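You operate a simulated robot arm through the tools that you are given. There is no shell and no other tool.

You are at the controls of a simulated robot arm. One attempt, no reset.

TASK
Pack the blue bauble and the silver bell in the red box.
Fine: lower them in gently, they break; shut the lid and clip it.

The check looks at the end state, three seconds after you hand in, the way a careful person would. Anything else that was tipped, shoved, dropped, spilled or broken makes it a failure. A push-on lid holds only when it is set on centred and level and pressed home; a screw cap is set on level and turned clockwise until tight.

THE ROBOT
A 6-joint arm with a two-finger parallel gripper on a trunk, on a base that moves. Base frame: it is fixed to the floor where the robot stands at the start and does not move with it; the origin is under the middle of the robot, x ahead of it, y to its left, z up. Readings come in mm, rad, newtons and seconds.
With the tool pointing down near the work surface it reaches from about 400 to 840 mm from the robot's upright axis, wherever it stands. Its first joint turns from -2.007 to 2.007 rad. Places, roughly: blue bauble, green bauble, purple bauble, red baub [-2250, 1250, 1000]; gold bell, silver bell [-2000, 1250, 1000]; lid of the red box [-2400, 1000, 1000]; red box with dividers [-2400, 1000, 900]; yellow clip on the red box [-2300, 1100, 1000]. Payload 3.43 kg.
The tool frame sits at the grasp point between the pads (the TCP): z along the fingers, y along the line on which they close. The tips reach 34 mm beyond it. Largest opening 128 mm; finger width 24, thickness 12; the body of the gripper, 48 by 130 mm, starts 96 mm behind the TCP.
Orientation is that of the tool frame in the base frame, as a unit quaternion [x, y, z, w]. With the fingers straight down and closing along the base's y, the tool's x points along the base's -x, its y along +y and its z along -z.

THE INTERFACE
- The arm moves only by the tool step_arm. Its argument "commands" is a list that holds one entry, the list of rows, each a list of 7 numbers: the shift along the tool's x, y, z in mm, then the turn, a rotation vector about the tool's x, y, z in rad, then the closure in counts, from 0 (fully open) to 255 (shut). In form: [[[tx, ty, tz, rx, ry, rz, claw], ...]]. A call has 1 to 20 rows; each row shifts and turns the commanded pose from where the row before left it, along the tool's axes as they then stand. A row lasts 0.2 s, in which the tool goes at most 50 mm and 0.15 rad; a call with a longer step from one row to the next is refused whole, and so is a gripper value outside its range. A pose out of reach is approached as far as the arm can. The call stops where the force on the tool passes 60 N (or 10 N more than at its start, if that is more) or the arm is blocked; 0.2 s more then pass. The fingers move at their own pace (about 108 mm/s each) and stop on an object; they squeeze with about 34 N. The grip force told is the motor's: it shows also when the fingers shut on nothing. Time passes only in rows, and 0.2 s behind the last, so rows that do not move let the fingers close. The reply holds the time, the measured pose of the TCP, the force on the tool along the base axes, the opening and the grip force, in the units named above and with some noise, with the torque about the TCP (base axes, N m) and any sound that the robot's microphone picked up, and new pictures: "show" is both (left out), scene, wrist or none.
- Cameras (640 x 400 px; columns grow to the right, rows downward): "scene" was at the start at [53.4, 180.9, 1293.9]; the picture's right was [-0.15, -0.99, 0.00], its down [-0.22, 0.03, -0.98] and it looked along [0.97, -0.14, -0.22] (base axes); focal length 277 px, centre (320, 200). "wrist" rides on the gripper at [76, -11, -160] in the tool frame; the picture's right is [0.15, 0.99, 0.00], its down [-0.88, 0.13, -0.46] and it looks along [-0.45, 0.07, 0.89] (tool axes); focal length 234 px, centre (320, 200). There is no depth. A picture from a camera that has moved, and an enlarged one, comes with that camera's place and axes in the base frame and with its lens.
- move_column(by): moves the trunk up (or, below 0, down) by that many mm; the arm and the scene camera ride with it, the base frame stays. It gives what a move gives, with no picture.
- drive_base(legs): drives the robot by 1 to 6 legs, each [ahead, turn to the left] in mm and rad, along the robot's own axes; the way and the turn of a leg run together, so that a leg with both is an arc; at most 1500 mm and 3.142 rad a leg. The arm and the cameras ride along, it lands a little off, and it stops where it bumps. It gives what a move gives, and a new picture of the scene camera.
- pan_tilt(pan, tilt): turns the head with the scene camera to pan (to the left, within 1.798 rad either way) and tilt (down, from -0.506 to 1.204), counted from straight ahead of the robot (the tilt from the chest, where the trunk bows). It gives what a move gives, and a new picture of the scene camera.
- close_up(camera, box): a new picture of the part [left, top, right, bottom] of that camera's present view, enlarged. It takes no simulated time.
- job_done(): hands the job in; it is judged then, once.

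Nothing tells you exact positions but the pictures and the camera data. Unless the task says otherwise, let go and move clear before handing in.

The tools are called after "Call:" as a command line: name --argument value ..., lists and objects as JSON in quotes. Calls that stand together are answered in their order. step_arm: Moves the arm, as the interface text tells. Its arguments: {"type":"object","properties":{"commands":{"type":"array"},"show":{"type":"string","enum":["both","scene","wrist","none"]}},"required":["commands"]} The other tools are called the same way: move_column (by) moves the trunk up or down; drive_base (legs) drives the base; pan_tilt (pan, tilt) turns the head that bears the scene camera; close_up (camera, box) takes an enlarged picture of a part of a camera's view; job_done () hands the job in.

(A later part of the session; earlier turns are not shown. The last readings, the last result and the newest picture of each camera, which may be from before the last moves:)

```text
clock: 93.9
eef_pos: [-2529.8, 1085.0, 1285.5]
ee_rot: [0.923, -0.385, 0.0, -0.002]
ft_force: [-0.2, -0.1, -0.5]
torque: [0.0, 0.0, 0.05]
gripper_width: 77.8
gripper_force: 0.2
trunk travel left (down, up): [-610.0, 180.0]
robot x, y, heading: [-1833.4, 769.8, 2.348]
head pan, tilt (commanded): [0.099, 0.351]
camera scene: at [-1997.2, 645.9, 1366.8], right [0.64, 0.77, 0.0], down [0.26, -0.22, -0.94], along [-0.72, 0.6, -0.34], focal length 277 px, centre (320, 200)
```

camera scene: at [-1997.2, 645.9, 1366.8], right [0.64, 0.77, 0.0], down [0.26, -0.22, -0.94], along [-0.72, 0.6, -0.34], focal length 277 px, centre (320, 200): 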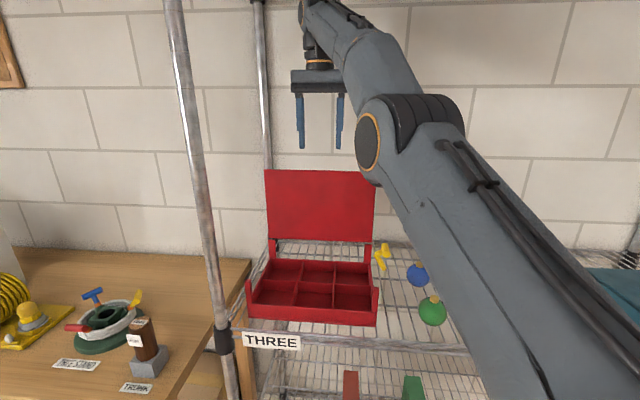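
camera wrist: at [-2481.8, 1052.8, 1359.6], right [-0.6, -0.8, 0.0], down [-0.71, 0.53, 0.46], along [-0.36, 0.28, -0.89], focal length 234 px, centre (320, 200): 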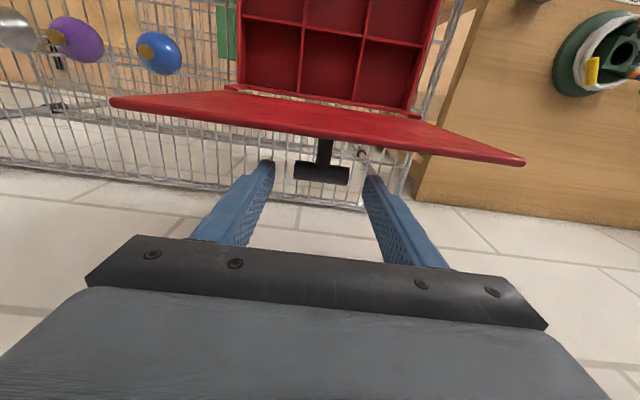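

The lid stands open nearly vertical and the trunk move backed the TCP a little, all clear. Now I move right, above the blue bauble.

Call:
step_arm --commands '[[[7, -44, 0, 0, 0, 0, 100], [7, -44, 0, 0, 0, 0, 100], [7, -44, 0, 0, 0, 0, 100], [7, -44, 0, 0, 0, 0, 100], [7, -44, 0, 0, 0, 0, 100], [6, -42, 0, 0, 0, 0, 100], [0, 0, 40, 0, 0, 0, 100], [0, 0, 40, 0, 0, 0, 130], [0, 0, 40, 0, 0, 0, 130], [0, 0, 0, 0, 0, 0, 130]]]'

Call:
close_up --camera "wrist" --box '[200, 80, 440, 230]'

```text
clock: 96.1
eef_pos: [-2315.5, 1241.9, 1163.9]
ee_rot: [0.923, -0.384, 0.0, -0.002]
ft_force: [0.2, 0.5, 0.3]
torque: [-0.01, 0.02, -0.02]
gripper_width: 62.6
gripper_force: 0.1
trunk travel left (down, up): [-610.0, 180.0]
robot x, y, heading: [-1832.3, 768.3, 2.351]
head pan, tilt (commanded): [0.099, 0.351]
camera scene: at [-1997.1, 645.9, 1366.8], right [0.64, 0.77, 0.0], down [0.27, -0.22, -0.94], along [-0.72, 0.6, -0.34], focal length 277 px, centre (320, 200)
camera wrist: at [-2253.8, 1195.7, 1323.3], right [-0.6, -0.8, 0.0], down [-0.71, 0.53, 0.46], along [-0.36, 0.28, -0.89], focal length 234 px, centre (320, 200)
```

scene: 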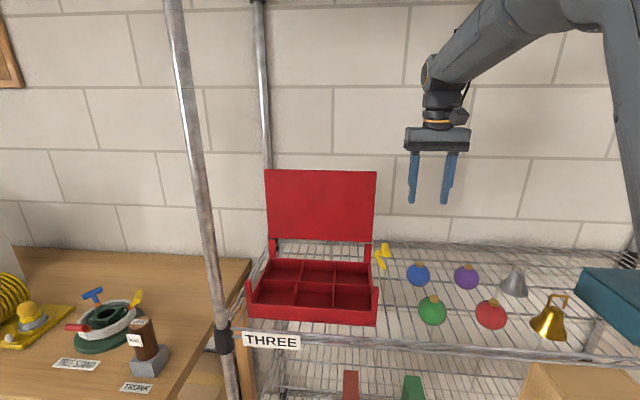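
wrist: 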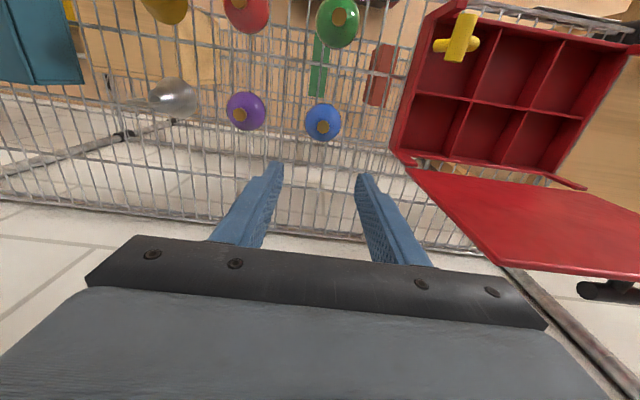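

```text
2.67 times, centred on (320, 155) of wrist
camera zoom: at [-2253.8, 1195.7, 1323.3], right [-0.6, -0.8, 0.0], down [-0.71, 0.53, 0.46], along [-0.36, 0.28, -0.89], focal length 624 px, centre (320, 320)
```

zoom: 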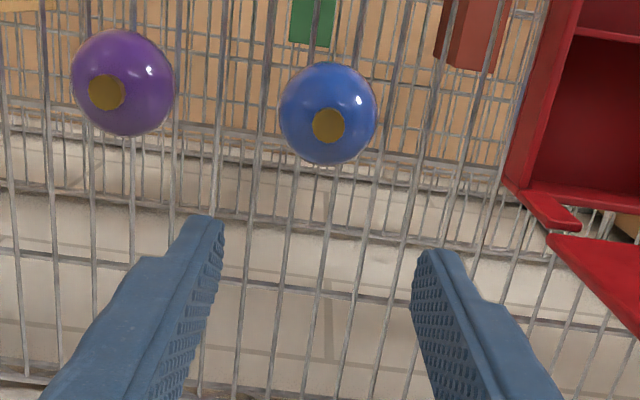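

The blue bauble's centre is ~17 mm nearer me and 3 mm left of the TCP, its gold cap (≈18 mm wide) topping out near z≈972. I align and descend to just above the cap to check.

Call:
step_arm --commands '[[[16.7, 2.9, 0, 0, 0, 0, 165], [0, 0, 40, 0, 0, 0, 165], [0, 0, 40, 0, 0, 0, 165], [0, 0, 30, 0, 0, 0, 165], [0, 0, 15, 0, 0, 0, 165], [0, 0, 0, 0, 0, 0, 165]]]'

Call:
close_up --camera "wrist" --box '[240, 110, 400, 210]'

Call:
close_up --camera "scene" --box '[370, 180, 510, 330]'

```text
clock: 97.5
eef_pos: [-2305.7, 1229.4, 1042.2]
ee_rot: [0.923, -0.385, 0.0, -0.002]
ft_force: [0.2, 0.3, -0.5]
torque: [0.03, -0.03, -0.01]
gripper_width: 45.2
gripper_force: 0.1
trunk travel left (down, up): [-610.0, 180.0]
robot x, y, heading: [-1836.3, 766.4, 2.35]
head pan, tilt (commanded): [0.099, 0.351]
camera scene: at [-1997.1, 645.9, 1366.8], right [0.64, 0.77, 0.0], down [0.27, -0.22, -0.94], along [-0.72, 0.6, -0.34], focal length 277 px, centre (320, 200)
camera wrist: at [-2243.3, 1182.8, 1201.0], right [-0.6, -0.8, 0.0], down [-0.71, 0.53, 0.46], along [-0.36, 0.28, -0.89], focal length 234 px, centre (320, 200)
```

scene: 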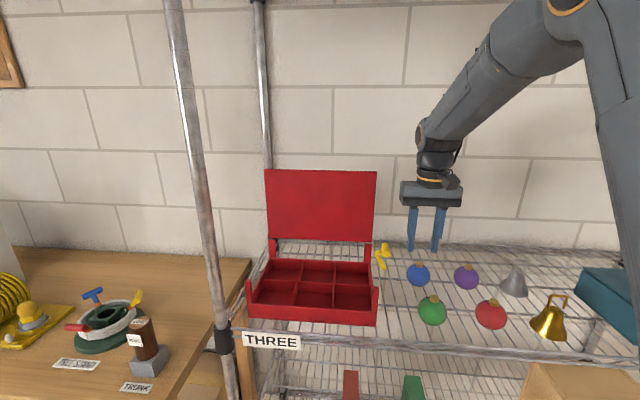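
wrist: 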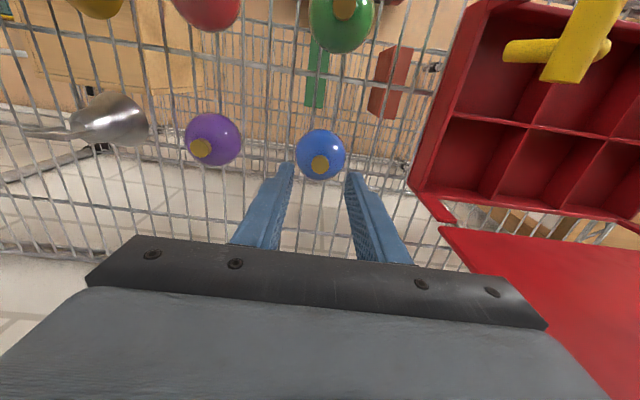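

```text
4.00 times, centred on (320, 160) of wrist
camera zoom: at [-2243.3, 1182.8, 1201.0], right [-0.6, -0.8, 0.0], down [-0.71, 0.53, 0.46], along [-0.36, 0.28, -0.89], focal length 937 px, centre (320, 360)
```

zoom: 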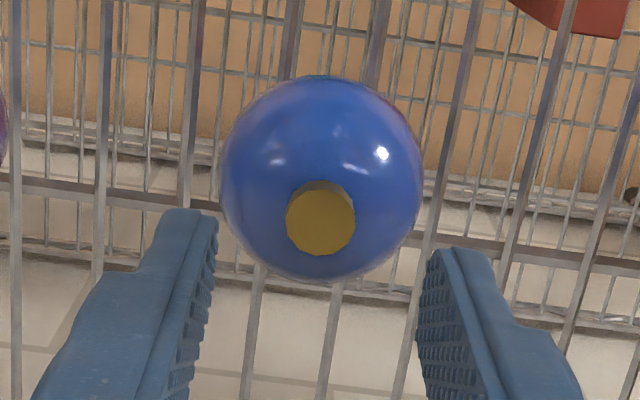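

```text
2.67 times, centred on (440, 255) of scene
camera zoom: at [-1997.1, 645.9, 1366.8], right [0.64, 0.77, 0.0], down [0.27, -0.22, -0.94], along [-0.72, 0.6, -0.34], focal length 740 px, centre (0, 53)
```

zoom: 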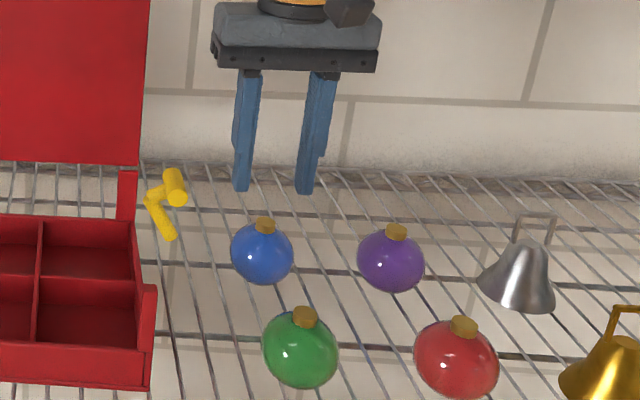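

Cap is on the tool axis with its top near z≈975. I descend 41 mm so the tips flank the cap without touching the glass, and check.

Call:
step_arm --commands '[[[0, 0, 15, 0, 0, 0, 175], [0, 0, 14, 0, 0, 0, 175], [0, 0, 8, 0, 0, 0, 175], [0, 0, 4, 0, 0, 0, 175], [0, 0, 0, 0, 0, 0, 175]]]'

Call:
close_up --camera "wrist" --box '[260, 130, 380, 205]'

Call:
close_up --camera "scene" --box '[380, 220, 460, 300]'

```text
clock: 98.7
eef_pos: [-2305.0, 1227.9, 999.0]
ee_rot: [0.923, -0.384, 0.0, -0.002]
ft_force: [-0.4, -0.7, -0.5]
torque: [-0.01, -0.03, -0.01]
gripper_width: 39.9
gripper_force: 0.3
trunk travel left (down, up): [-610.0, 180.0]
robot x, y, heading: [-1829.7, 769.2, 2.352]
head pan, tilt (commanded): [0.099, 0.351]
camera scene: at [-1997.1, 645.9, 1366.8], right [0.64, 0.77, 0.0], down [0.27, -0.22, -0.94], along [-0.72, 0.6, -0.34], focal length 277 px, centre (320, 200)
camera wrist: at [-2243.5, 1182.5, 1159.0], right [-0.6, -0.8, 0.0], down [-0.71, 0.53, 0.46], along [-0.36, 0.28, -0.89], focal length 234 px, centre (320, 200)
```

scene: 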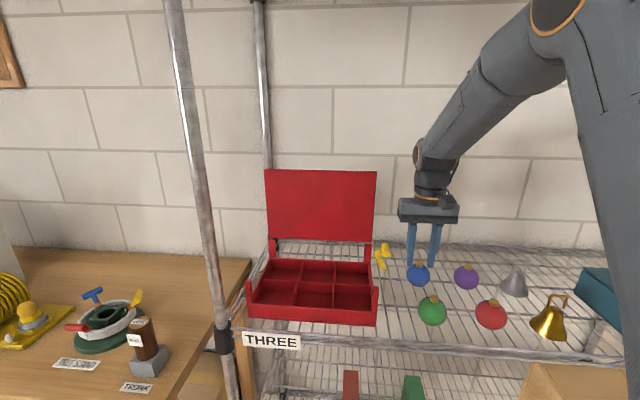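
wrist: 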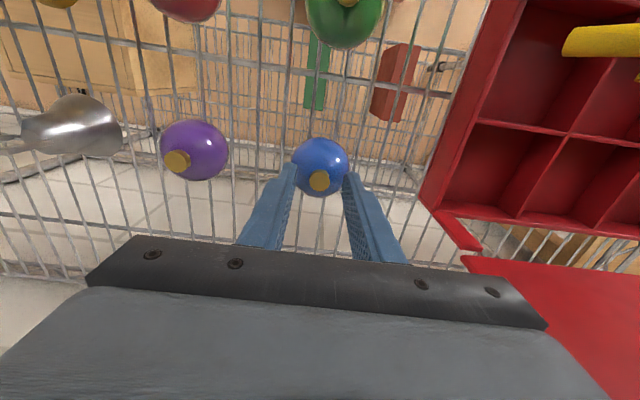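

```text
5.33 times, centred on (320, 168) of wrist
camera zoom: at [-2243.5, 1182.5, 1159.0], right [-0.6, -0.8, 0.0], down [-0.71, 0.53, 0.46], along [-0.36, 0.28, -0.89], focal length 1249 px, centre (320, 373)
```

zoom: 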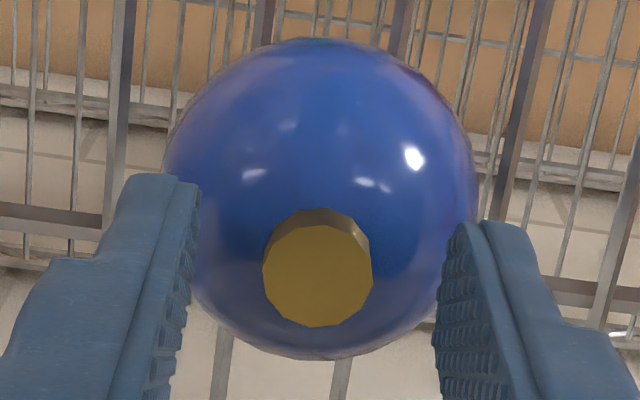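

```text
5.00 times, centred on (420, 260) of scene
camera zoom: at [-1997.1, 645.9, 1366.8], right [0.64, 0.77, 0.0], down [0.27, -0.22, -0.94], along [-0.72, 0.6, -0.34], focal length 1387 px, centre (-180, -100)
```

zoom: 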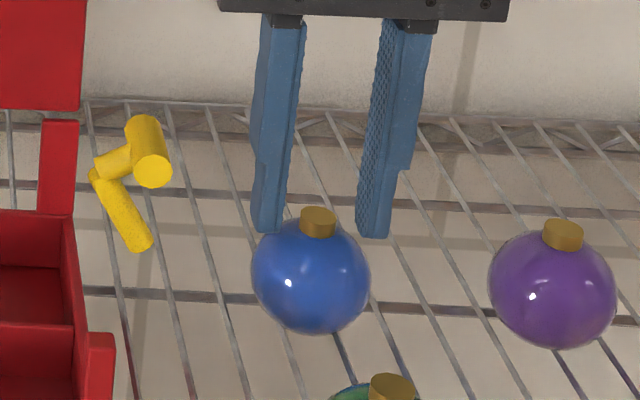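

The tips flank the cap, ~10 mm below its top. I close gently on the cap.

Call:
step_arm --commands '[[[0, 0, 0, 0, 0, 0, 200], [0, 0, 0, 0, 0, 0, 212], [0, 0, 0, 0, 0, 0, 225], [0, 0, 0, 0, 0, 0, 255], [0, 0, 0, 0, 0, 0, 255]]]'

Call:
close_up --camera "wrist" --box '[260, 130, 380, 205]'

Call:
close_up --camera "scene" --box '[380, 220, 460, 300]'

```text
clock: 99.9
eef_pos: [-2304.9, 1229.5, 999.7]
ee_rot: [0.923, -0.384, -0.001, -0.002]
ft_force: [0.0, -0.3, 4.1]
torque: [0.02, 0.0, 0.02]
gripper_width: 16.5
gripper_force: 14.6
trunk travel left (down, up): [-610.0, 180.0]
robot x, y, heading: [-1831.9, 770.5, 2.349]
head pan, tilt (commanded): [0.099, 0.351]
camera scene: at [-1997.0, 645.8, 1366.8], right [0.64, 0.77, 0.0], down [0.27, -0.22, -0.94], along [-0.72, 0.6, -0.34], focal length 277 px, centre (320, 200)
camera wrist: at [-2243.5, 1182.5, 1159.4], right [-0.6, -0.8, 0.0], down [-0.71, 0.53, 0.46], along [-0.37, 0.28, -0.89], focal length 234 px, centre (320, 200)
```

scene: 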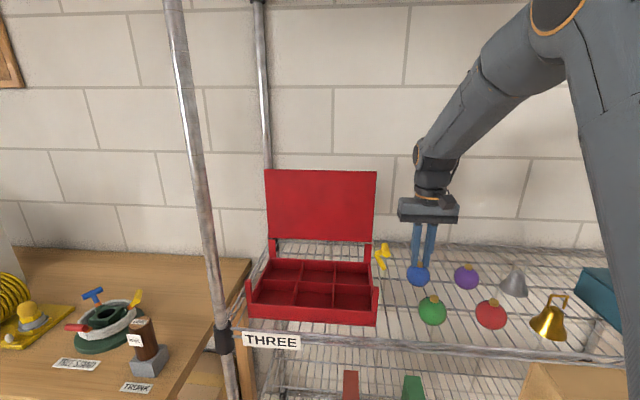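
wrist: 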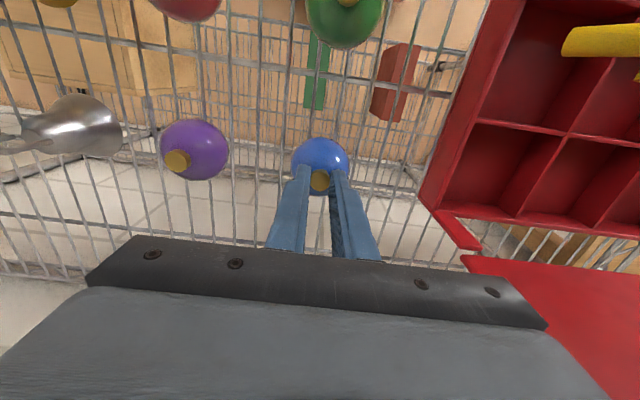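

```text
5.33 times, centred on (320, 168) of wrist
camera zoom: at [-2243.5, 1182.5, 1159.4], right [-0.6, -0.8, 0.0], down [-0.71, 0.53, 0.46], along [-0.37, 0.28, -0.89], focal length 1249 px, centre (320, 373)
```

zoom: 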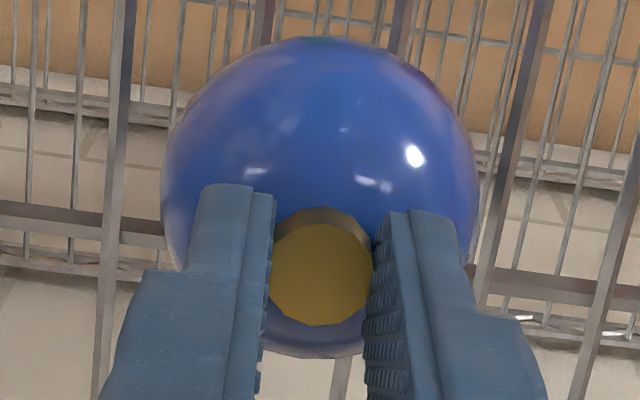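

```text
5.00 times, centred on (420, 260) of scene
camera zoom: at [-1997.0, 645.8, 1366.8], right [0.64, 0.77, 0.0], down [0.27, -0.22, -0.94], along [-0.72, 0.6, -0.34], focal length 1387 px, centre (-180, -100)
```

zoom: 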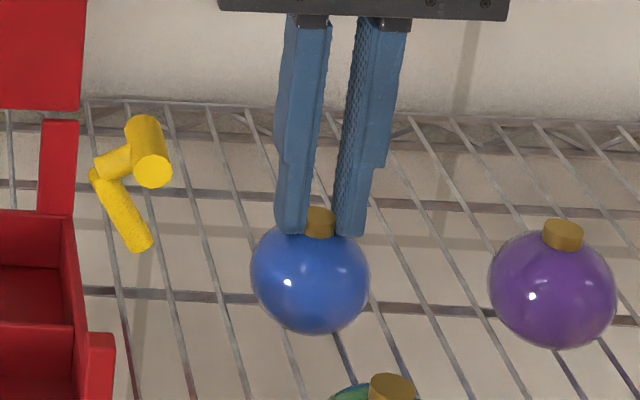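

Closed on the cap at 16.5 mm. I let it settle for two rows, then lift slowly.

Call:
step_arm --commands '[[[0, 0, 0, 0, 0, 0, 255], [0, 0, 0, 0, 0, 0, 255], [0, 0, -2, 0, 0, 0, 255], [0, 0, -3, 0, 0, 0, 255], [0, 0, -5, 0, 0, 0, 255], [0, 0, -5, 0, 0, 0, 255], [0, 0, 0, 0, 0, 0, 255]]]'

Call:
close_up --camera "scene" --box '[380, 220, 460, 300]'

Call:
close_up --camera "wrist" --box '[260, 130, 380, 205]'

```text
clock: 101.5
eef_pos: [-2305.7, 1228.0, 1013.0]
ee_rot: [0.923, -0.384, 0.001, -0.002]
ft_force: [0.2, 0.7, -0.7]
torque: [0.0, 0.0, 0.01]
gripper_width: 16.8
gripper_force: 14.3
trunk travel left (down, up): [-610.0, 180.0]
robot x, y, heading: [-1833.5, 767.9, 2.351]
head pan, tilt (commanded): [0.099, 0.351]
camera scene: at [-1997.1, 645.9, 1366.8], right [0.64, 0.77, 0.0], down [0.27, -0.22, -0.94], along [-0.72, 0.6, -0.34], focal length 277 px, centre (320, 200)
camera wrist: at [-2244.0, 1182.4, 1173.7], right [-0.6, -0.8, 0.0], down [-0.71, 0.53, 0.46], along [-0.36, 0.28, -0.89], focal length 234 px, centre (320, 200)
```

scene: 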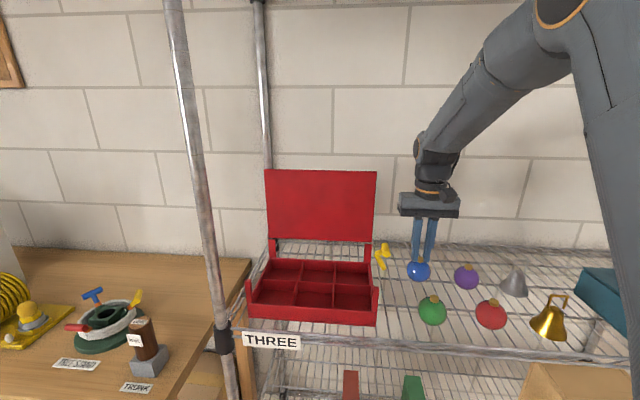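
wrist: 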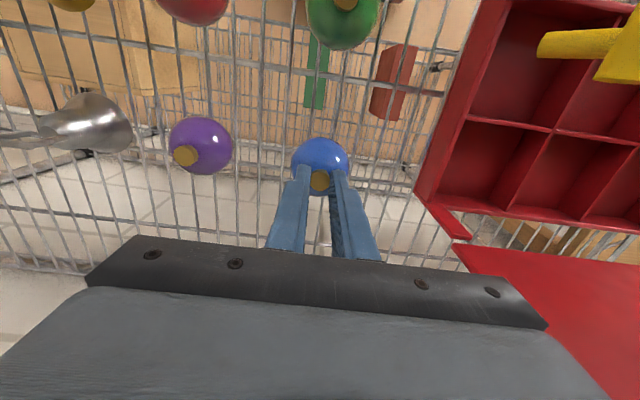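

```text
5.00 times, centred on (420, 260) of scene
camera zoom: at [-1997.1, 645.9, 1366.8], right [0.64, 0.77, 0.0], down [0.27, -0.22, -0.94], along [-0.72, 0.6, -0.34], focal length 1387 px, centre (-180, -100)
```

zoom: 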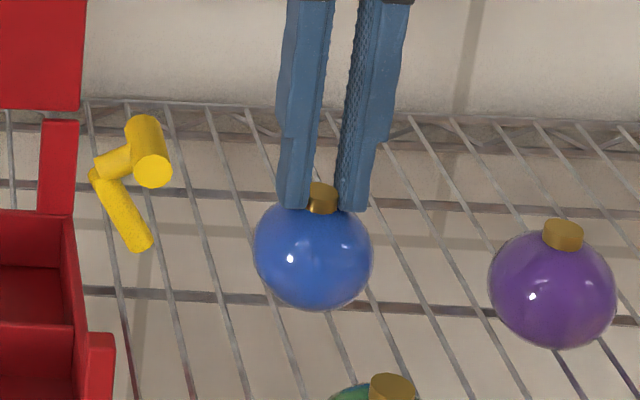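

```text
5.33 times, centred on (320, 168) of wrist
camera zoom: at [-2244.0, 1182.4, 1173.7], right [-0.6, -0.8, 0.0], down [-0.71, 0.53, 0.46], along [-0.36, 0.28, -0.89], focal length 1249 px, centre (320, 373)
```

zoom: 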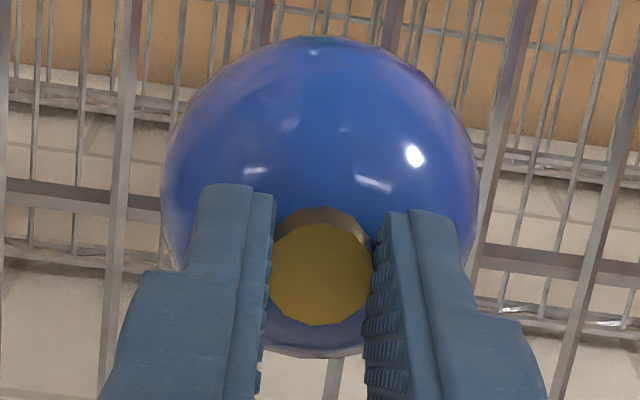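

The bauble hangs securely by its cap. I lift it to clear height, draw it back to the front-row depth, then carry it left over the front-left compartment.

Call:
step_arm --commands '[[[0, 0, -15, 0, 0, 0, 255], [0, 0, -25, 0, 0, 0, 255], [0, 0, -25, 0, 0, 0, 255], [0, 0, -25, 0, 0, 0, 255], [0, 0, -25, 0, 0, 0, 255], [0, 0, -25, 0, 0, 0, 255], [0, 0, -25, 0, 0, 0, 255], [0, 0, -25, 0, 0, 0, 255], [0, 0, -10, 0, 0, 0, 255], [20, 0, 0, 0, 0, 0, 255], [30, 0, 0, 0, 0, 0, 255], [30, 0, 0, 0, 0, 0, 255], [28, 0, 0, 0, 0, 0, 255], [0, 0, 0, 0, 0, 0, 255]]]'

```text
clock: 104.5
eef_pos: [-2228.9, 1149.9, 1214.5]
ee_rot: [0.923, -0.384, 0.0, -0.001]
ft_force: [-0.5, 1.2, -0.1]
torque: [0.0, -0.03, -0.02]
gripper_width: 16.4
gripper_force: 13.9
trunk travel left (down, up): [-610.0, 180.0]
robot x, y, heading: [-1833.4, 769.9, 2.353]
head pan, tilt (commanded): [0.099, 0.351]
camera scene: at [-1997.1, 645.9, 1366.8], right [0.64, 0.77, 0.0], down [0.27, -0.22, -0.94], along [-0.72, 0.6, -0.34], focal length 277 px, centre (320, 200)
camera wrist: at [-2167.0, 1103.9, 1373.9], right [-0.6, -0.8, 0.0], down [-0.71, 0.53, 0.46], along [-0.36, 0.28, -0.89], focal length 234 px, centre (320, 200)
```

scene: 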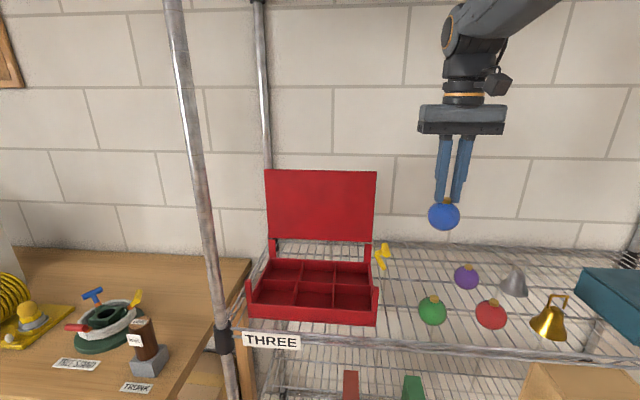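
wrist: 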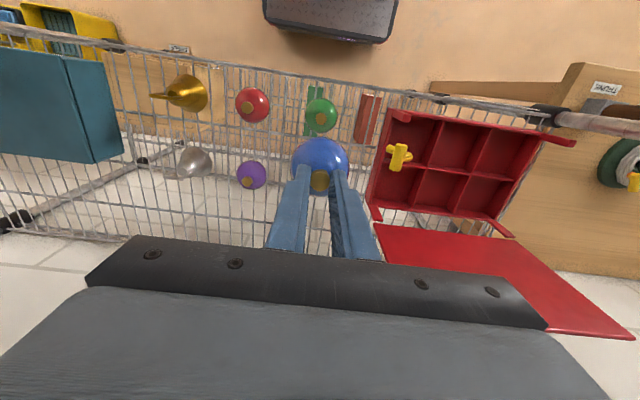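

Carried at a safe height. Now left to above the front-left compartment.

Call:
step_arm --commands '[[[0, 20, 0, 0, 0, 0, 255], [0, 35, 0, 0, 0, 0, 255], [0, 35, 0, 0, 0, 0, 255], [0, 35, 0, 0, 0, 0, 255], [0, 35, 0, 0, 0, 0, 255], [0, 35, 0, 0, 0, 0, 255], [0, 35, 0, 0, 0, 0, 255], [0, 35, 0, 0, 0, 0, 255], [0, 35, 0, 0, 0, 0, 255], [-2, 25, 0, 0, 0, 0, 255], [0, 16, 0, 0, 0, 0, 255], [0, 0, 0, 0, 0, 0, 255]]]'

Call:
close_up --camera "wrist" --box '[160, 60, 480, 260]'

Call:
close_up --camera "scene" --box '[220, 160, 420, 340]'

```text
clock: 107.1
eef_pos: [-2469.7, 913.0, 1213.7]
ee_rot: [0.923, -0.385, 0.0, -0.002]
ft_force: [-0.8, -0.5, -0.2]
torque: [-0.02, -0.01, -0.02]
gripper_width: 16.6
gripper_force: 14.0
trunk travel left (down, up): [-610.0, 180.0]
robot x, y, heading: [-1831.7, 771.1, 2.35]
head pan, tilt (commanded): [0.099, 0.351]
camera scene: at [-1997.2, 645.8, 1366.8], right [0.64, 0.77, 0.0], down [0.27, -0.22, -0.94], along [-0.72, 0.6, -0.34], focal length 277 px, centre (320, 200)
camera wrist: at [-2408.4, 866.3, 1372.5], right [-0.6, -0.8, 0.0], down [-0.71, 0.53, 0.46], along [-0.36, 0.28, -0.89], focal length 234 px, centre (320, 200)
```

scene: 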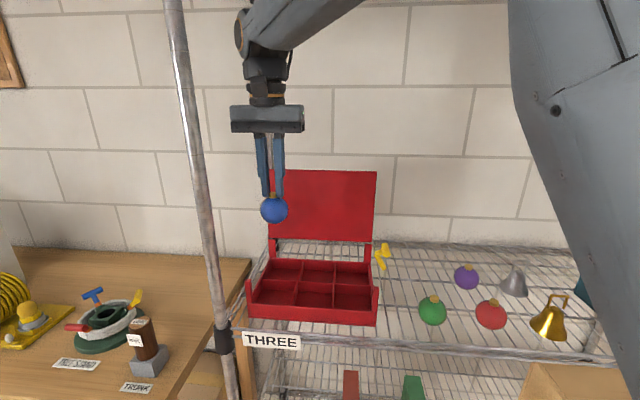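
wrist: 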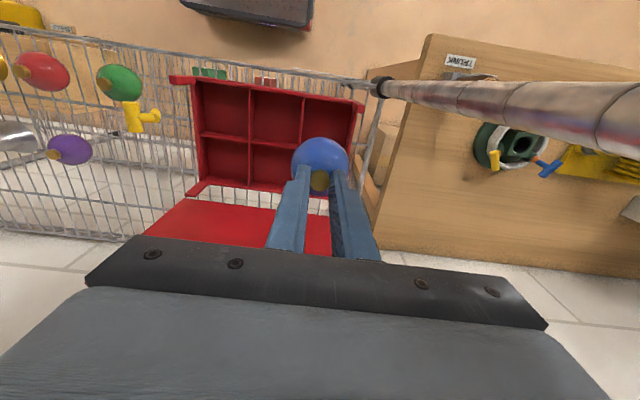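

```text
2.00 times, centred on (320, 160) of wrist
camera zoom: at [-2408.4, 866.3, 1372.5], right [-0.6, -0.8, 0.0], down [-0.71, 0.53, 0.46], along [-0.36, 0.28, -0.89], focal length 468 px, centre (320, 280)
```

zoom: 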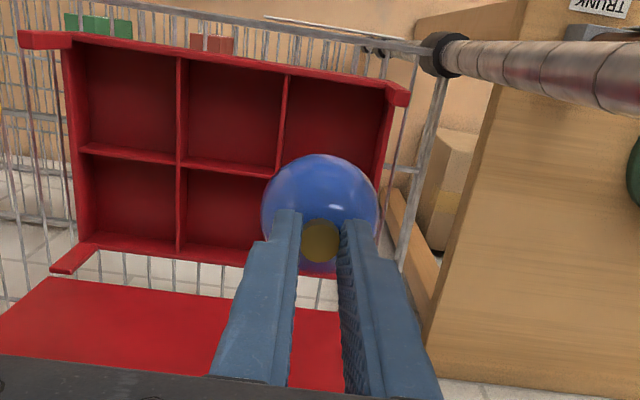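

```text
2.22 times, centred on (320, 250) of scene
camera zoom: at [-1997.2, 645.8, 1366.8], right [0.64, 0.77, 0.0], down [0.27, -0.22, -0.94], along [-0.72, 0.6, -0.34], focal length 616 px, centre (320, 89)
```

zoom: 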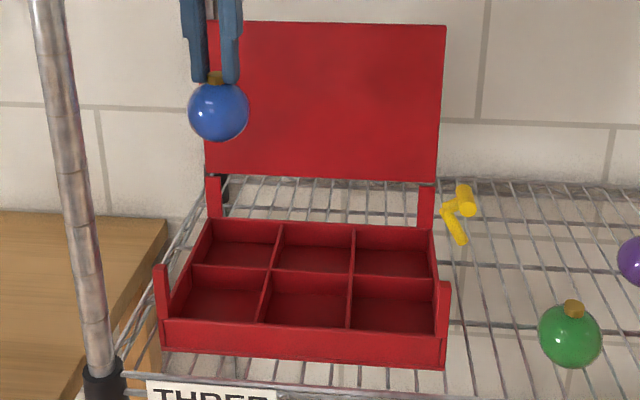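

Over the front-left compartment within a few mm; I correct 4 mm toward me and 6 mm left, then lower most of the way.

Call:
step_arm --commands '[[[4, 6, 0, 0, 0, 0, 255], [0, 0, 20, 0, 0, 0, 255], [0, 0, 20, 0, 0, 0, 255], [0, 0, 20, 0, 0, 0, 255], [0, 0, 20, 0, 0, 0, 255], [0, 0, 20, 0, 0, 0, 255], [0, 0, 20, 0, 0, 0, 255], [0, 0, 20, 0, 0, 0, 255], [0, 0, 10, 0, 0, 0, 255], [0, 0, 0, 0, 0, 0, 255]]]'

Call:
close_up --camera "wrist" --box '[160, 60, 480, 260]'

Call:
close_up --camera "scene" --box '[220, 160, 420, 340]'

```text
clock: 109.3
eef_pos: [-2473.8, 905.4, 1064.3]
ee_rot: [0.923, -0.384, -0.002, -0.002]
ft_force: [-0.1, 0.1, -0.4]
torque: [0.01, -0.03, -0.02]
gripper_width: 16.6
gripper_force: 14.5
trunk travel left (down, up): [-610.0, 180.0]
robot x, y, heading: [-1836.2, 768.9, 2.355]
head pan, tilt (commanded): [0.099, 0.351]
camera scene: at [-1997.2, 645.8, 1366.8], right [0.64, 0.77, 0.0], down [0.27, -0.22, -0.94], along [-0.72, 0.6, -0.34], focal length 277 px, centre (320, 200)
camera wrist: at [-2412.2, 858.7, 1223.0], right [-0.6, -0.8, 0.0], down [-0.71, 0.53, 0.46], along [-0.36, 0.28, -0.89], focal length 234 px, centre (320, 200)
```

scene: 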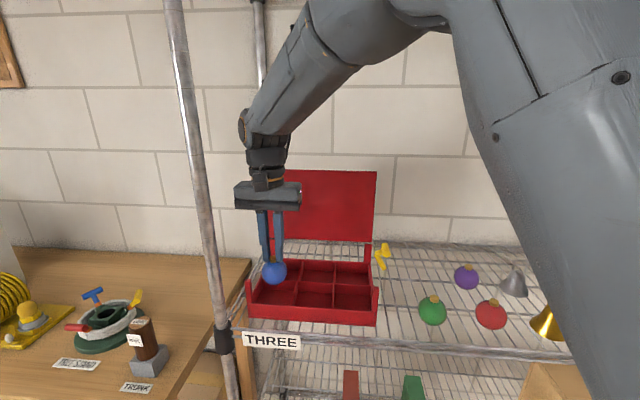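
wrist: 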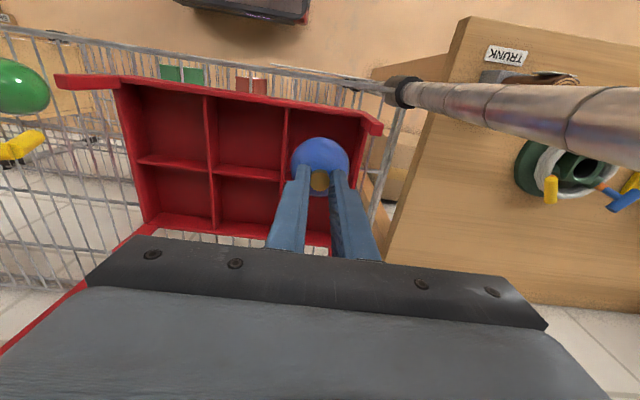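

```text
2.00 times, centred on (320, 160) of wrist
camera zoom: at [-2412.2, 858.7, 1223.0], right [-0.6, -0.8, 0.0], down [-0.71, 0.53, 0.46], along [-0.36, 0.28, -0.89], focal length 468 px, centre (320, 280)
```

zoom: 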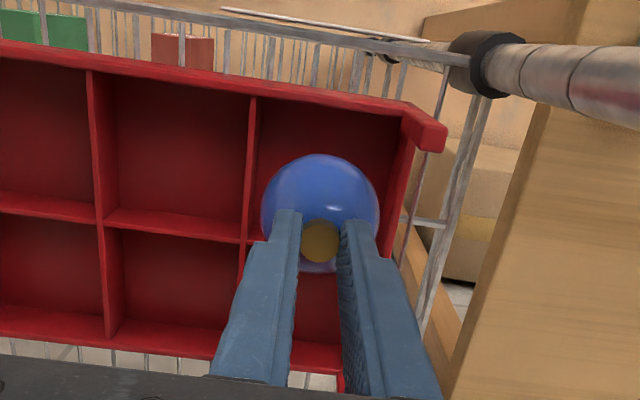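

```text
2.22 times, centred on (320, 250) of scene
camera zoom: at [-1997.2, 645.8, 1366.8], right [0.64, 0.77, 0.0], down [0.27, -0.22, -0.94], along [-0.72, 0.6, -0.34], focal length 616 px, centre (320, 89)
```

zoom: 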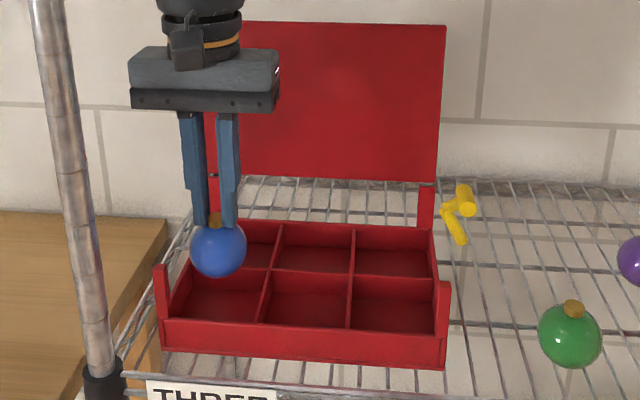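

Well centred (I shift 2 mm right). I lower further to just above the compartment floor.

Call:
step_arm --commands '[[[0, -2, 0, 0, 0, 0, 255], [0, 0, 10, 0, 0, 0, 255], [0, 0, 10, 0, 0, 0, 255], [0, 0, 10, 0, 0, 0, 255], [0, 0, 8, 0, 0, 0, 255], [0, 0, 6, 0, 0, 0, 255], [0, 0, 0, 0, 0, 0, 255]]]'

Call:
close_up --camera "scene" --box '[220, 200, 340, 340]'

Call:
close_up --camera "wrist" --box '[200, 80, 440, 230]'

```text
clock: 110.9
eef_pos: [-2473.2, 907.6, 1019.7]
ee_rot: [0.924, -0.384, 0.0, -0.001]
ft_force: [-0.3, 0.1, -0.2]
torque: [0.02, -0.03, 0.0]
gripper_width: 16.4
gripper_force: 13.3
trunk travel left (down, up): [-610.0, 180.0]
robot x, y, heading: [-1833.2, 768.8, 2.35]
head pan, tilt (commanded): [0.099, 0.351]
camera scene: at [-1997.2, 645.8, 1366.8], right [0.64, 0.77, 0.0], down [0.27, -0.22, -0.94], along [-0.72, 0.6, -0.34], focal length 277 px, centre (320, 200)
camera wrist: at [-2411.2, 860.7, 1179.0], right [-0.6, -0.8, 0.0], down [-0.71, 0.53, 0.46], along [-0.36, 0.28, -0.89], focal length 234 px, centre (320, 200)
```

scene: 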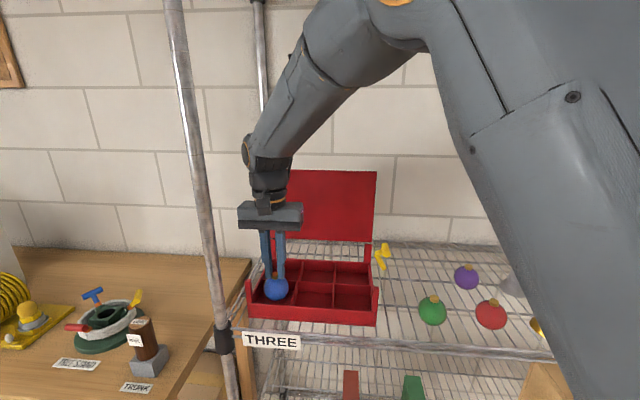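
wrist: 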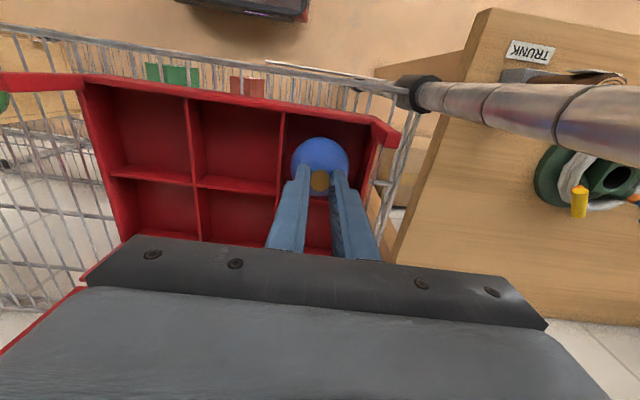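

```text
2.86 times, centred on (280, 270) of scene
camera zoom: at [-1997.2, 645.8, 1366.8], right [0.64, 0.77, 0.0], down [0.27, -0.22, -0.94], along [-0.72, 0.6, -0.34], focal length 792 px, centre (434, 0)
```

zoom: 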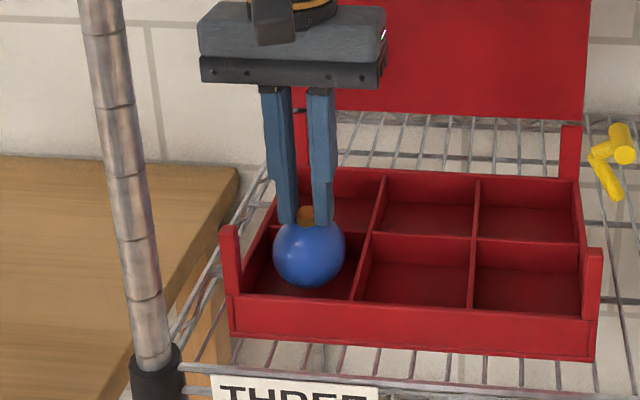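

```text
2.67 times, centred on (320, 155) of wrist
camera zoom: at [-2411.2, 860.7, 1179.0], right [-0.6, -0.8, 0.0], down [-0.71, 0.53, 0.46], along [-0.36, 0.28, -0.89], focal length 624 px, centre (320, 320)
```

zoom: 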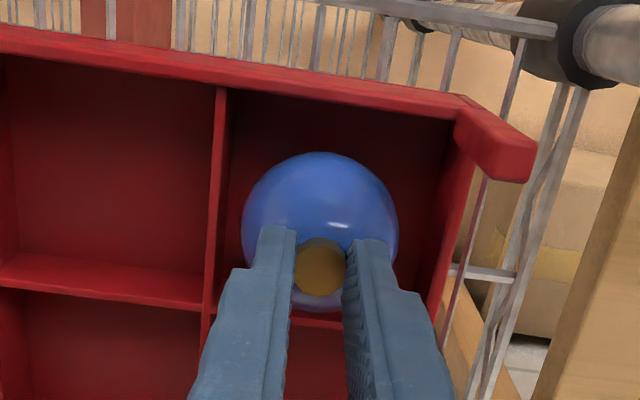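

It is inside with clear margins. Now slowly: 2 mm per row.

Call:
step_arm --commands '[[[0, 0, 2, 0, 0, 0, 255], [0, 0, 2, 0, 0, 0, 255], [0, 0, 2, 0, 0, 0, 255], [0, 0, 2, 0, 0, 0, 255], [0, 0, 0, 0, 0, 0, 255]]]' --show "none"

Call:
step_arm --commands '[[[0, 0, 1, 0, 0, 0, 255], [0, 0, 1, 0, 0, 0, 255], [0, 0, 0, 0, 0, 0, 255]]]' --show "none"

```text
clock: 112.1
eef_pos: [-2472.9, 906.4, 1010.6]
ee_rot: [0.923, -0.384, 0.0, -0.002]
ft_force: [0.1, 1.5, 0.1]
torque: [0.01, 0.0, -0.01]
gripper_width: 16.7
gripper_force: 13.6
trunk travel left (down, up): [-610.0, 180.0]
robot x, y, heading: [-1830.0, 771.7, 2.355]
head pan, tilt (commanded): [0.099, 0.351]
```

```text
clock: 112.9
eef_pos: [-2473.0, 906.7, 1008.4]
ee_rot: [0.923, -0.384, -0.001, -0.003]
ft_force: [-0.2, -0.1, 0.3]
torque: [0.0, -0.03, 0.0]
gripper_width: 16.6
gripper_force: 14.2
trunk travel left (down, up): [-610.0, 180.0]
robot x, y, heading: [-1829.4, 768.2, 2.351]
head pan, tilt (commanded): [0.099, 0.351]
```

Call:
step_arm --commands '[[[0, 0, 1, 0, 0, 0, 255], [0, 0, 1, 0, 0, 0, 255], [0, 0, 0, 0, 0, 0, 255]]]' --show "none"

Call:
close_up --camera "scene" --box '[230, 240, 310, 320]'

```text
clock: 113.7
eef_pos: [-2472.6, 907.3, 1008.0]
ee_rot: [0.923, -0.384, 0.0, -0.002]
ft_force: [0.1, 0.0, -0.4]
torque: [0.01, -0.01, 0.02]
gripper_width: 16.6
gripper_force: 13.8
trunk travel left (down, up): [-610.0, 180.0]
robot x, y, heading: [-1833.1, 768.0, 2.35]
head pan, tilt (commanded): [0.099, 0.351]
```

```text
5.00 times, centred on (270, 280) of scene
camera zoom: at [-1997.2, 645.8, 1366.8], right [0.64, 0.77, 0.0], down [0.27, -0.22, -0.94], along [-0.72, 0.6, -0.34], focal length 1387 px, centre (570, -200)
```

zoom: 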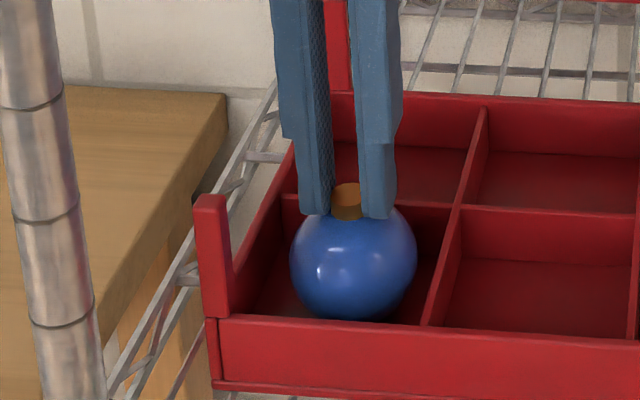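

No contact yet; I continue 1 mm at a time.

Call:
step_arm --commands '[[[0, 0, 1, 0, 0, 0, 255], [0, 0, 1, 0, 0, 0, 255], [0, 0, 0, 0, 0, 0, 255]]]' --show "none"

Call:
step_arm --commands '[[[0, 0, 1, 0, 0, 0, 255], [0, 0, 0, 0, 0, 0, 255]]]' --show "none"

```text
clock: 114.5
eef_pos: [-2473.4, 907.6, 1005.3]
ee_rot: [0.923, -0.385, -0.002, -0.001]
ft_force: [-0.4, 2.2, 11.5]
torque: [0.2, 0.07, 0.04]
gripper_width: 16.6
gripper_force: 13.8
trunk travel left (down, up): [-610.0, 180.0]
robot x, y, heading: [-1830.7, 768.9, 2.353]
head pan, tilt (commanded): [0.099, 0.351]
```

```text
clock: 115.1
eef_pos: [-2472.2, 906.8, 1004.7]
ee_rot: [0.923, -0.384, -0.002, -0.002]
ft_force: [-0.9, 2.4, 20.5]
torque: [0.22, 0.09, -0.03]
gripper_width: 16.7
gripper_force: 13.7
trunk travel left (down, up): [-610.0, 180.0]
robot x, y, heading: [-1833.2, 770.2, 2.349]
head pan, tilt (commanded): [0.099, 0.351]
```

Contact: it's on the floor (20 N). I back up 1.6 mm to take the load off, then open the fingers slightly.

Call:
step_arm --commands '[[[0, 0, -0.9, 0, 0, 0, 255], [0, 0, -0.7, 0, 0, 0, 255], [0, 0, 0, 0, 0, 0, 255]]]' --show "none"

```text
clock: 115.9
eef_pos: [-2470.8, 907.4, 1005.9]
ee_rot: [0.923, -0.384, 0.0, -0.002]
ft_force: [-2.7, 0.8, 9.3]
torque: [0.08, 0.25, 0.01]
gripper_width: 16.8
gripper_force: 13.7
trunk travel left (down, up): [-610.0, 180.0]
robot x, y, heading: [-1830.7, 772.0, 2.356]
head pan, tilt (commanded): [0.099, 0.351]
```

Call:
step_arm --commands '[[[0, 0, -0.5, 0, 0, 0, 255], [0, 0, 0, 0, 0, 0, 255]]]' --show "none"

```text
clock: 116.5
eef_pos: [-2471.2, 907.1, 1005.8]
ee_rot: [0.923, -0.384, -0.001, -0.002]
ft_force: [1.0, -1.0, 1.7]
torque: [-0.07, 0.0, -0.04]
gripper_width: 16.8
gripper_force: 14.3
trunk travel left (down, up): [-610.0, 180.0]
robot x, y, heading: [-1831.4, 768.5, 2.352]
head pan, tilt (commanded): [0.099, 0.351]
```

Load is nearly off. I open the fingers gradually.

Call:
step_arm --commands '[[[0, 0, 0, 0, 0, 0, 222], [0, 0, 0, 0, 0, 0, 216], [0, 0, 0, 0, 0, 0, 208], [0, 0, 0, 0, 0, 0, 196], [0, 0, 0, 0, 0, 0, 190], [0, 0, 0, 0, 0, 0, 190]]]'

Call:
close_up --camera "scene" --box '[230, 240, 310, 320]'

Call:
close_up --camera "wrist" --box '[240, 120, 400, 220]'

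```text
clock: 117.9
eef_pos: [-2473.1, 906.5, 1005.6]
ee_rot: [0.923, -0.385, 0.0, -0.001]
ft_force: [-0.7, 0.3, 0.1]
torque: [-0.02, 0.01, -0.02]
gripper_width: 32.6
gripper_force: 0.1
trunk travel left (down, up): [-610.0, 180.0]
robot x, y, heading: [-1832.9, 768.3, 2.355]
head pan, tilt (commanded): [0.099, 0.351]
camera scene: at [-1997.2, 645.8, 1366.8], right [0.64, 0.77, 0.0], down [0.27, -0.22, -0.94], along [-0.72, 0.6, -0.34], focal length 277 px, centre (320, 200)
camera wrist: at [-2410.6, 860.7, 1165.7], right [-0.6, -0.8, 0.0], down [-0.71, 0.53, 0.46], along [-0.36, 0.28, -0.89], focal length 234 px, centre (320, 200)
```

scene: 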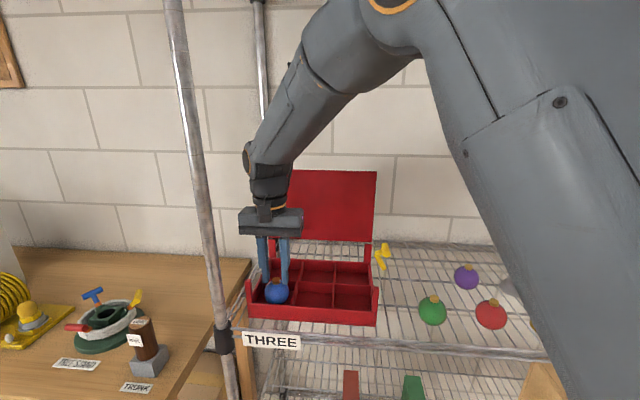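
wrist: 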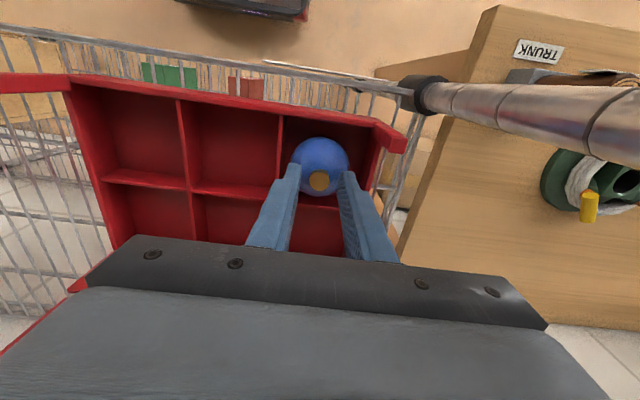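

```text
5.00 times, centred on (270, 280) of scene
camera zoom: at [-1997.2, 645.8, 1366.8], right [0.64, 0.77, 0.0], down [0.27, -0.22, -0.94], along [-0.72, 0.6, -0.34], focal length 1387 px, centre (570, -200)
```

zoom: 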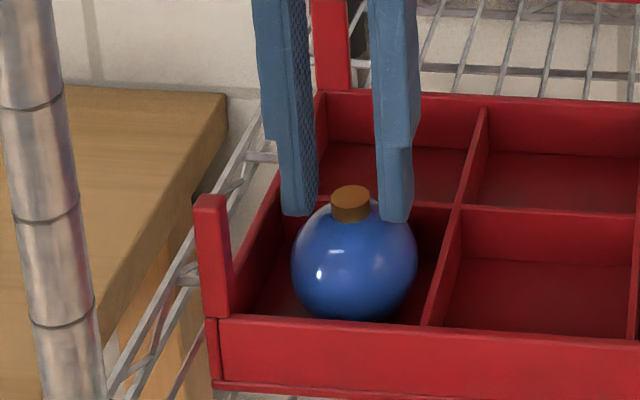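

```text
4.00 times, centred on (320, 170) of wrist
camera zoom: at [-2410.6, 860.7, 1165.7], right [-0.6, -0.8, 0.0], down [-0.71, 0.53, 0.46], along [-0.36, 0.28, -0.89], focal length 937 px, centre (320, 320)
```

zoom: 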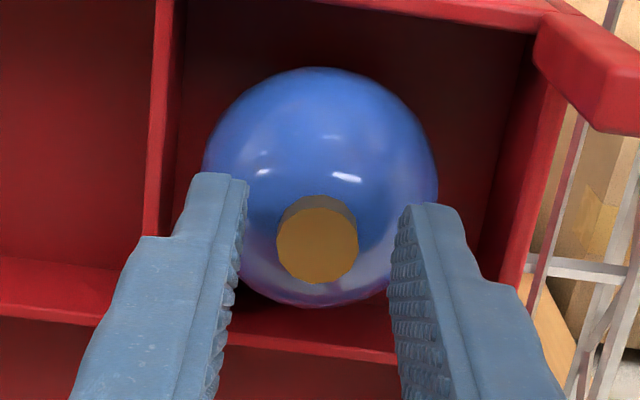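

The bauble rests upright in its compartment. I rise straight up and move over to the silver bell.

Call:
step_arm --commands '[[[0, 0, -10, 0, 0, 0, 190], [0, 0, -25, 0, 0, 0, 190], [0, 0, -35, 0, 0, 0, 190], [0, 0, -40, 0, 0, 0, 190], [0, 0, -40, 0, 0, 0, 150], [0, 0, -40, 0, 0, 0, 130], [0, -45, 0, 0, 0, 0, 130], [0, -45, 0, 0, 0, 0, 130], [0, -45, 0, 0, 0, 0, 130], [0, -45, 0, 0, 0, 0, 130], [0, -45, 0, 0, 0, 0, 130], [0, -45, 0, 0, 0, 0, 130], [-15, -45, 0, 0, 0, 0, 130], [-15, -45, 0, 0, 0, 0, 130], [-15, -45, 0, 0, 0, 0, 130], [-15, -45, 0, 0, 0, 0, 130], [-15, -45, 0, 0, 0, 0, 130], [-15, -45, 0, 0, 0, 0, 130], [-15, -45, 0, 0, 0, 0, 130], [0, 0, 0, 0, 0, 0, 130]]]'

Call:
close_up --camera "wrist" --box '[160, 60, 480, 260]'

```text
clock: 122.1
eef_pos: [-2133.7, 1391.8, 1197.6]
ee_rot: [0.923, -0.384, 0.0, -0.002]
ft_force: [0.8, -0.5, 0.6]
torque: [-0.03, -0.04, -0.03]
gripper_width: 62.7
gripper_force: 0.1
trunk travel left (down, up): [-610.0, 180.0]
robot x, y, heading: [-1830.6, 765.7, 2.354]
head pan, tilt (commanded): [0.099, 0.351]
camera scene: at [-1997.1, 646.0, 1366.8], right [0.64, 0.77, 0.0], down [0.27, -0.22, -0.94], along [-0.72, 0.6, -0.34], focal length 277 px, centre (320, 200)
camera wrist: at [-2071.6, 1346.2, 1357.2], right [-0.6, -0.8, 0.0], down [-0.71, 0.53, 0.46], along [-0.36, 0.28, -0.89], focal length 234 px, centre (320, 200)
```

scene: 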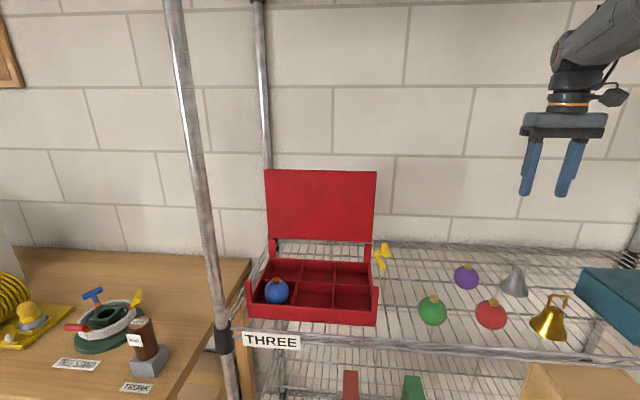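
wrist: 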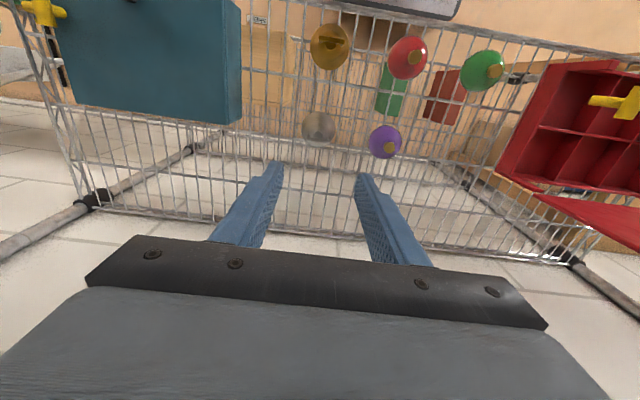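

```text
2.00 times, centred on (320, 160) of wrist
camera zoom: at [-2071.6, 1346.2, 1357.2], right [-0.6, -0.8, 0.0], down [-0.71, 0.53, 0.46], along [-0.36, 0.28, -0.89], focal length 468 px, centre (320, 280)
```

zoom: 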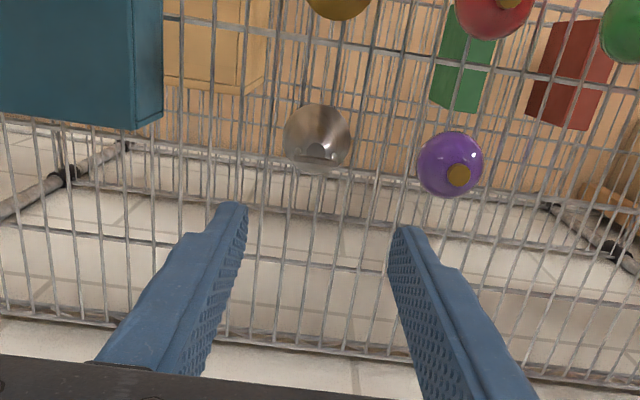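

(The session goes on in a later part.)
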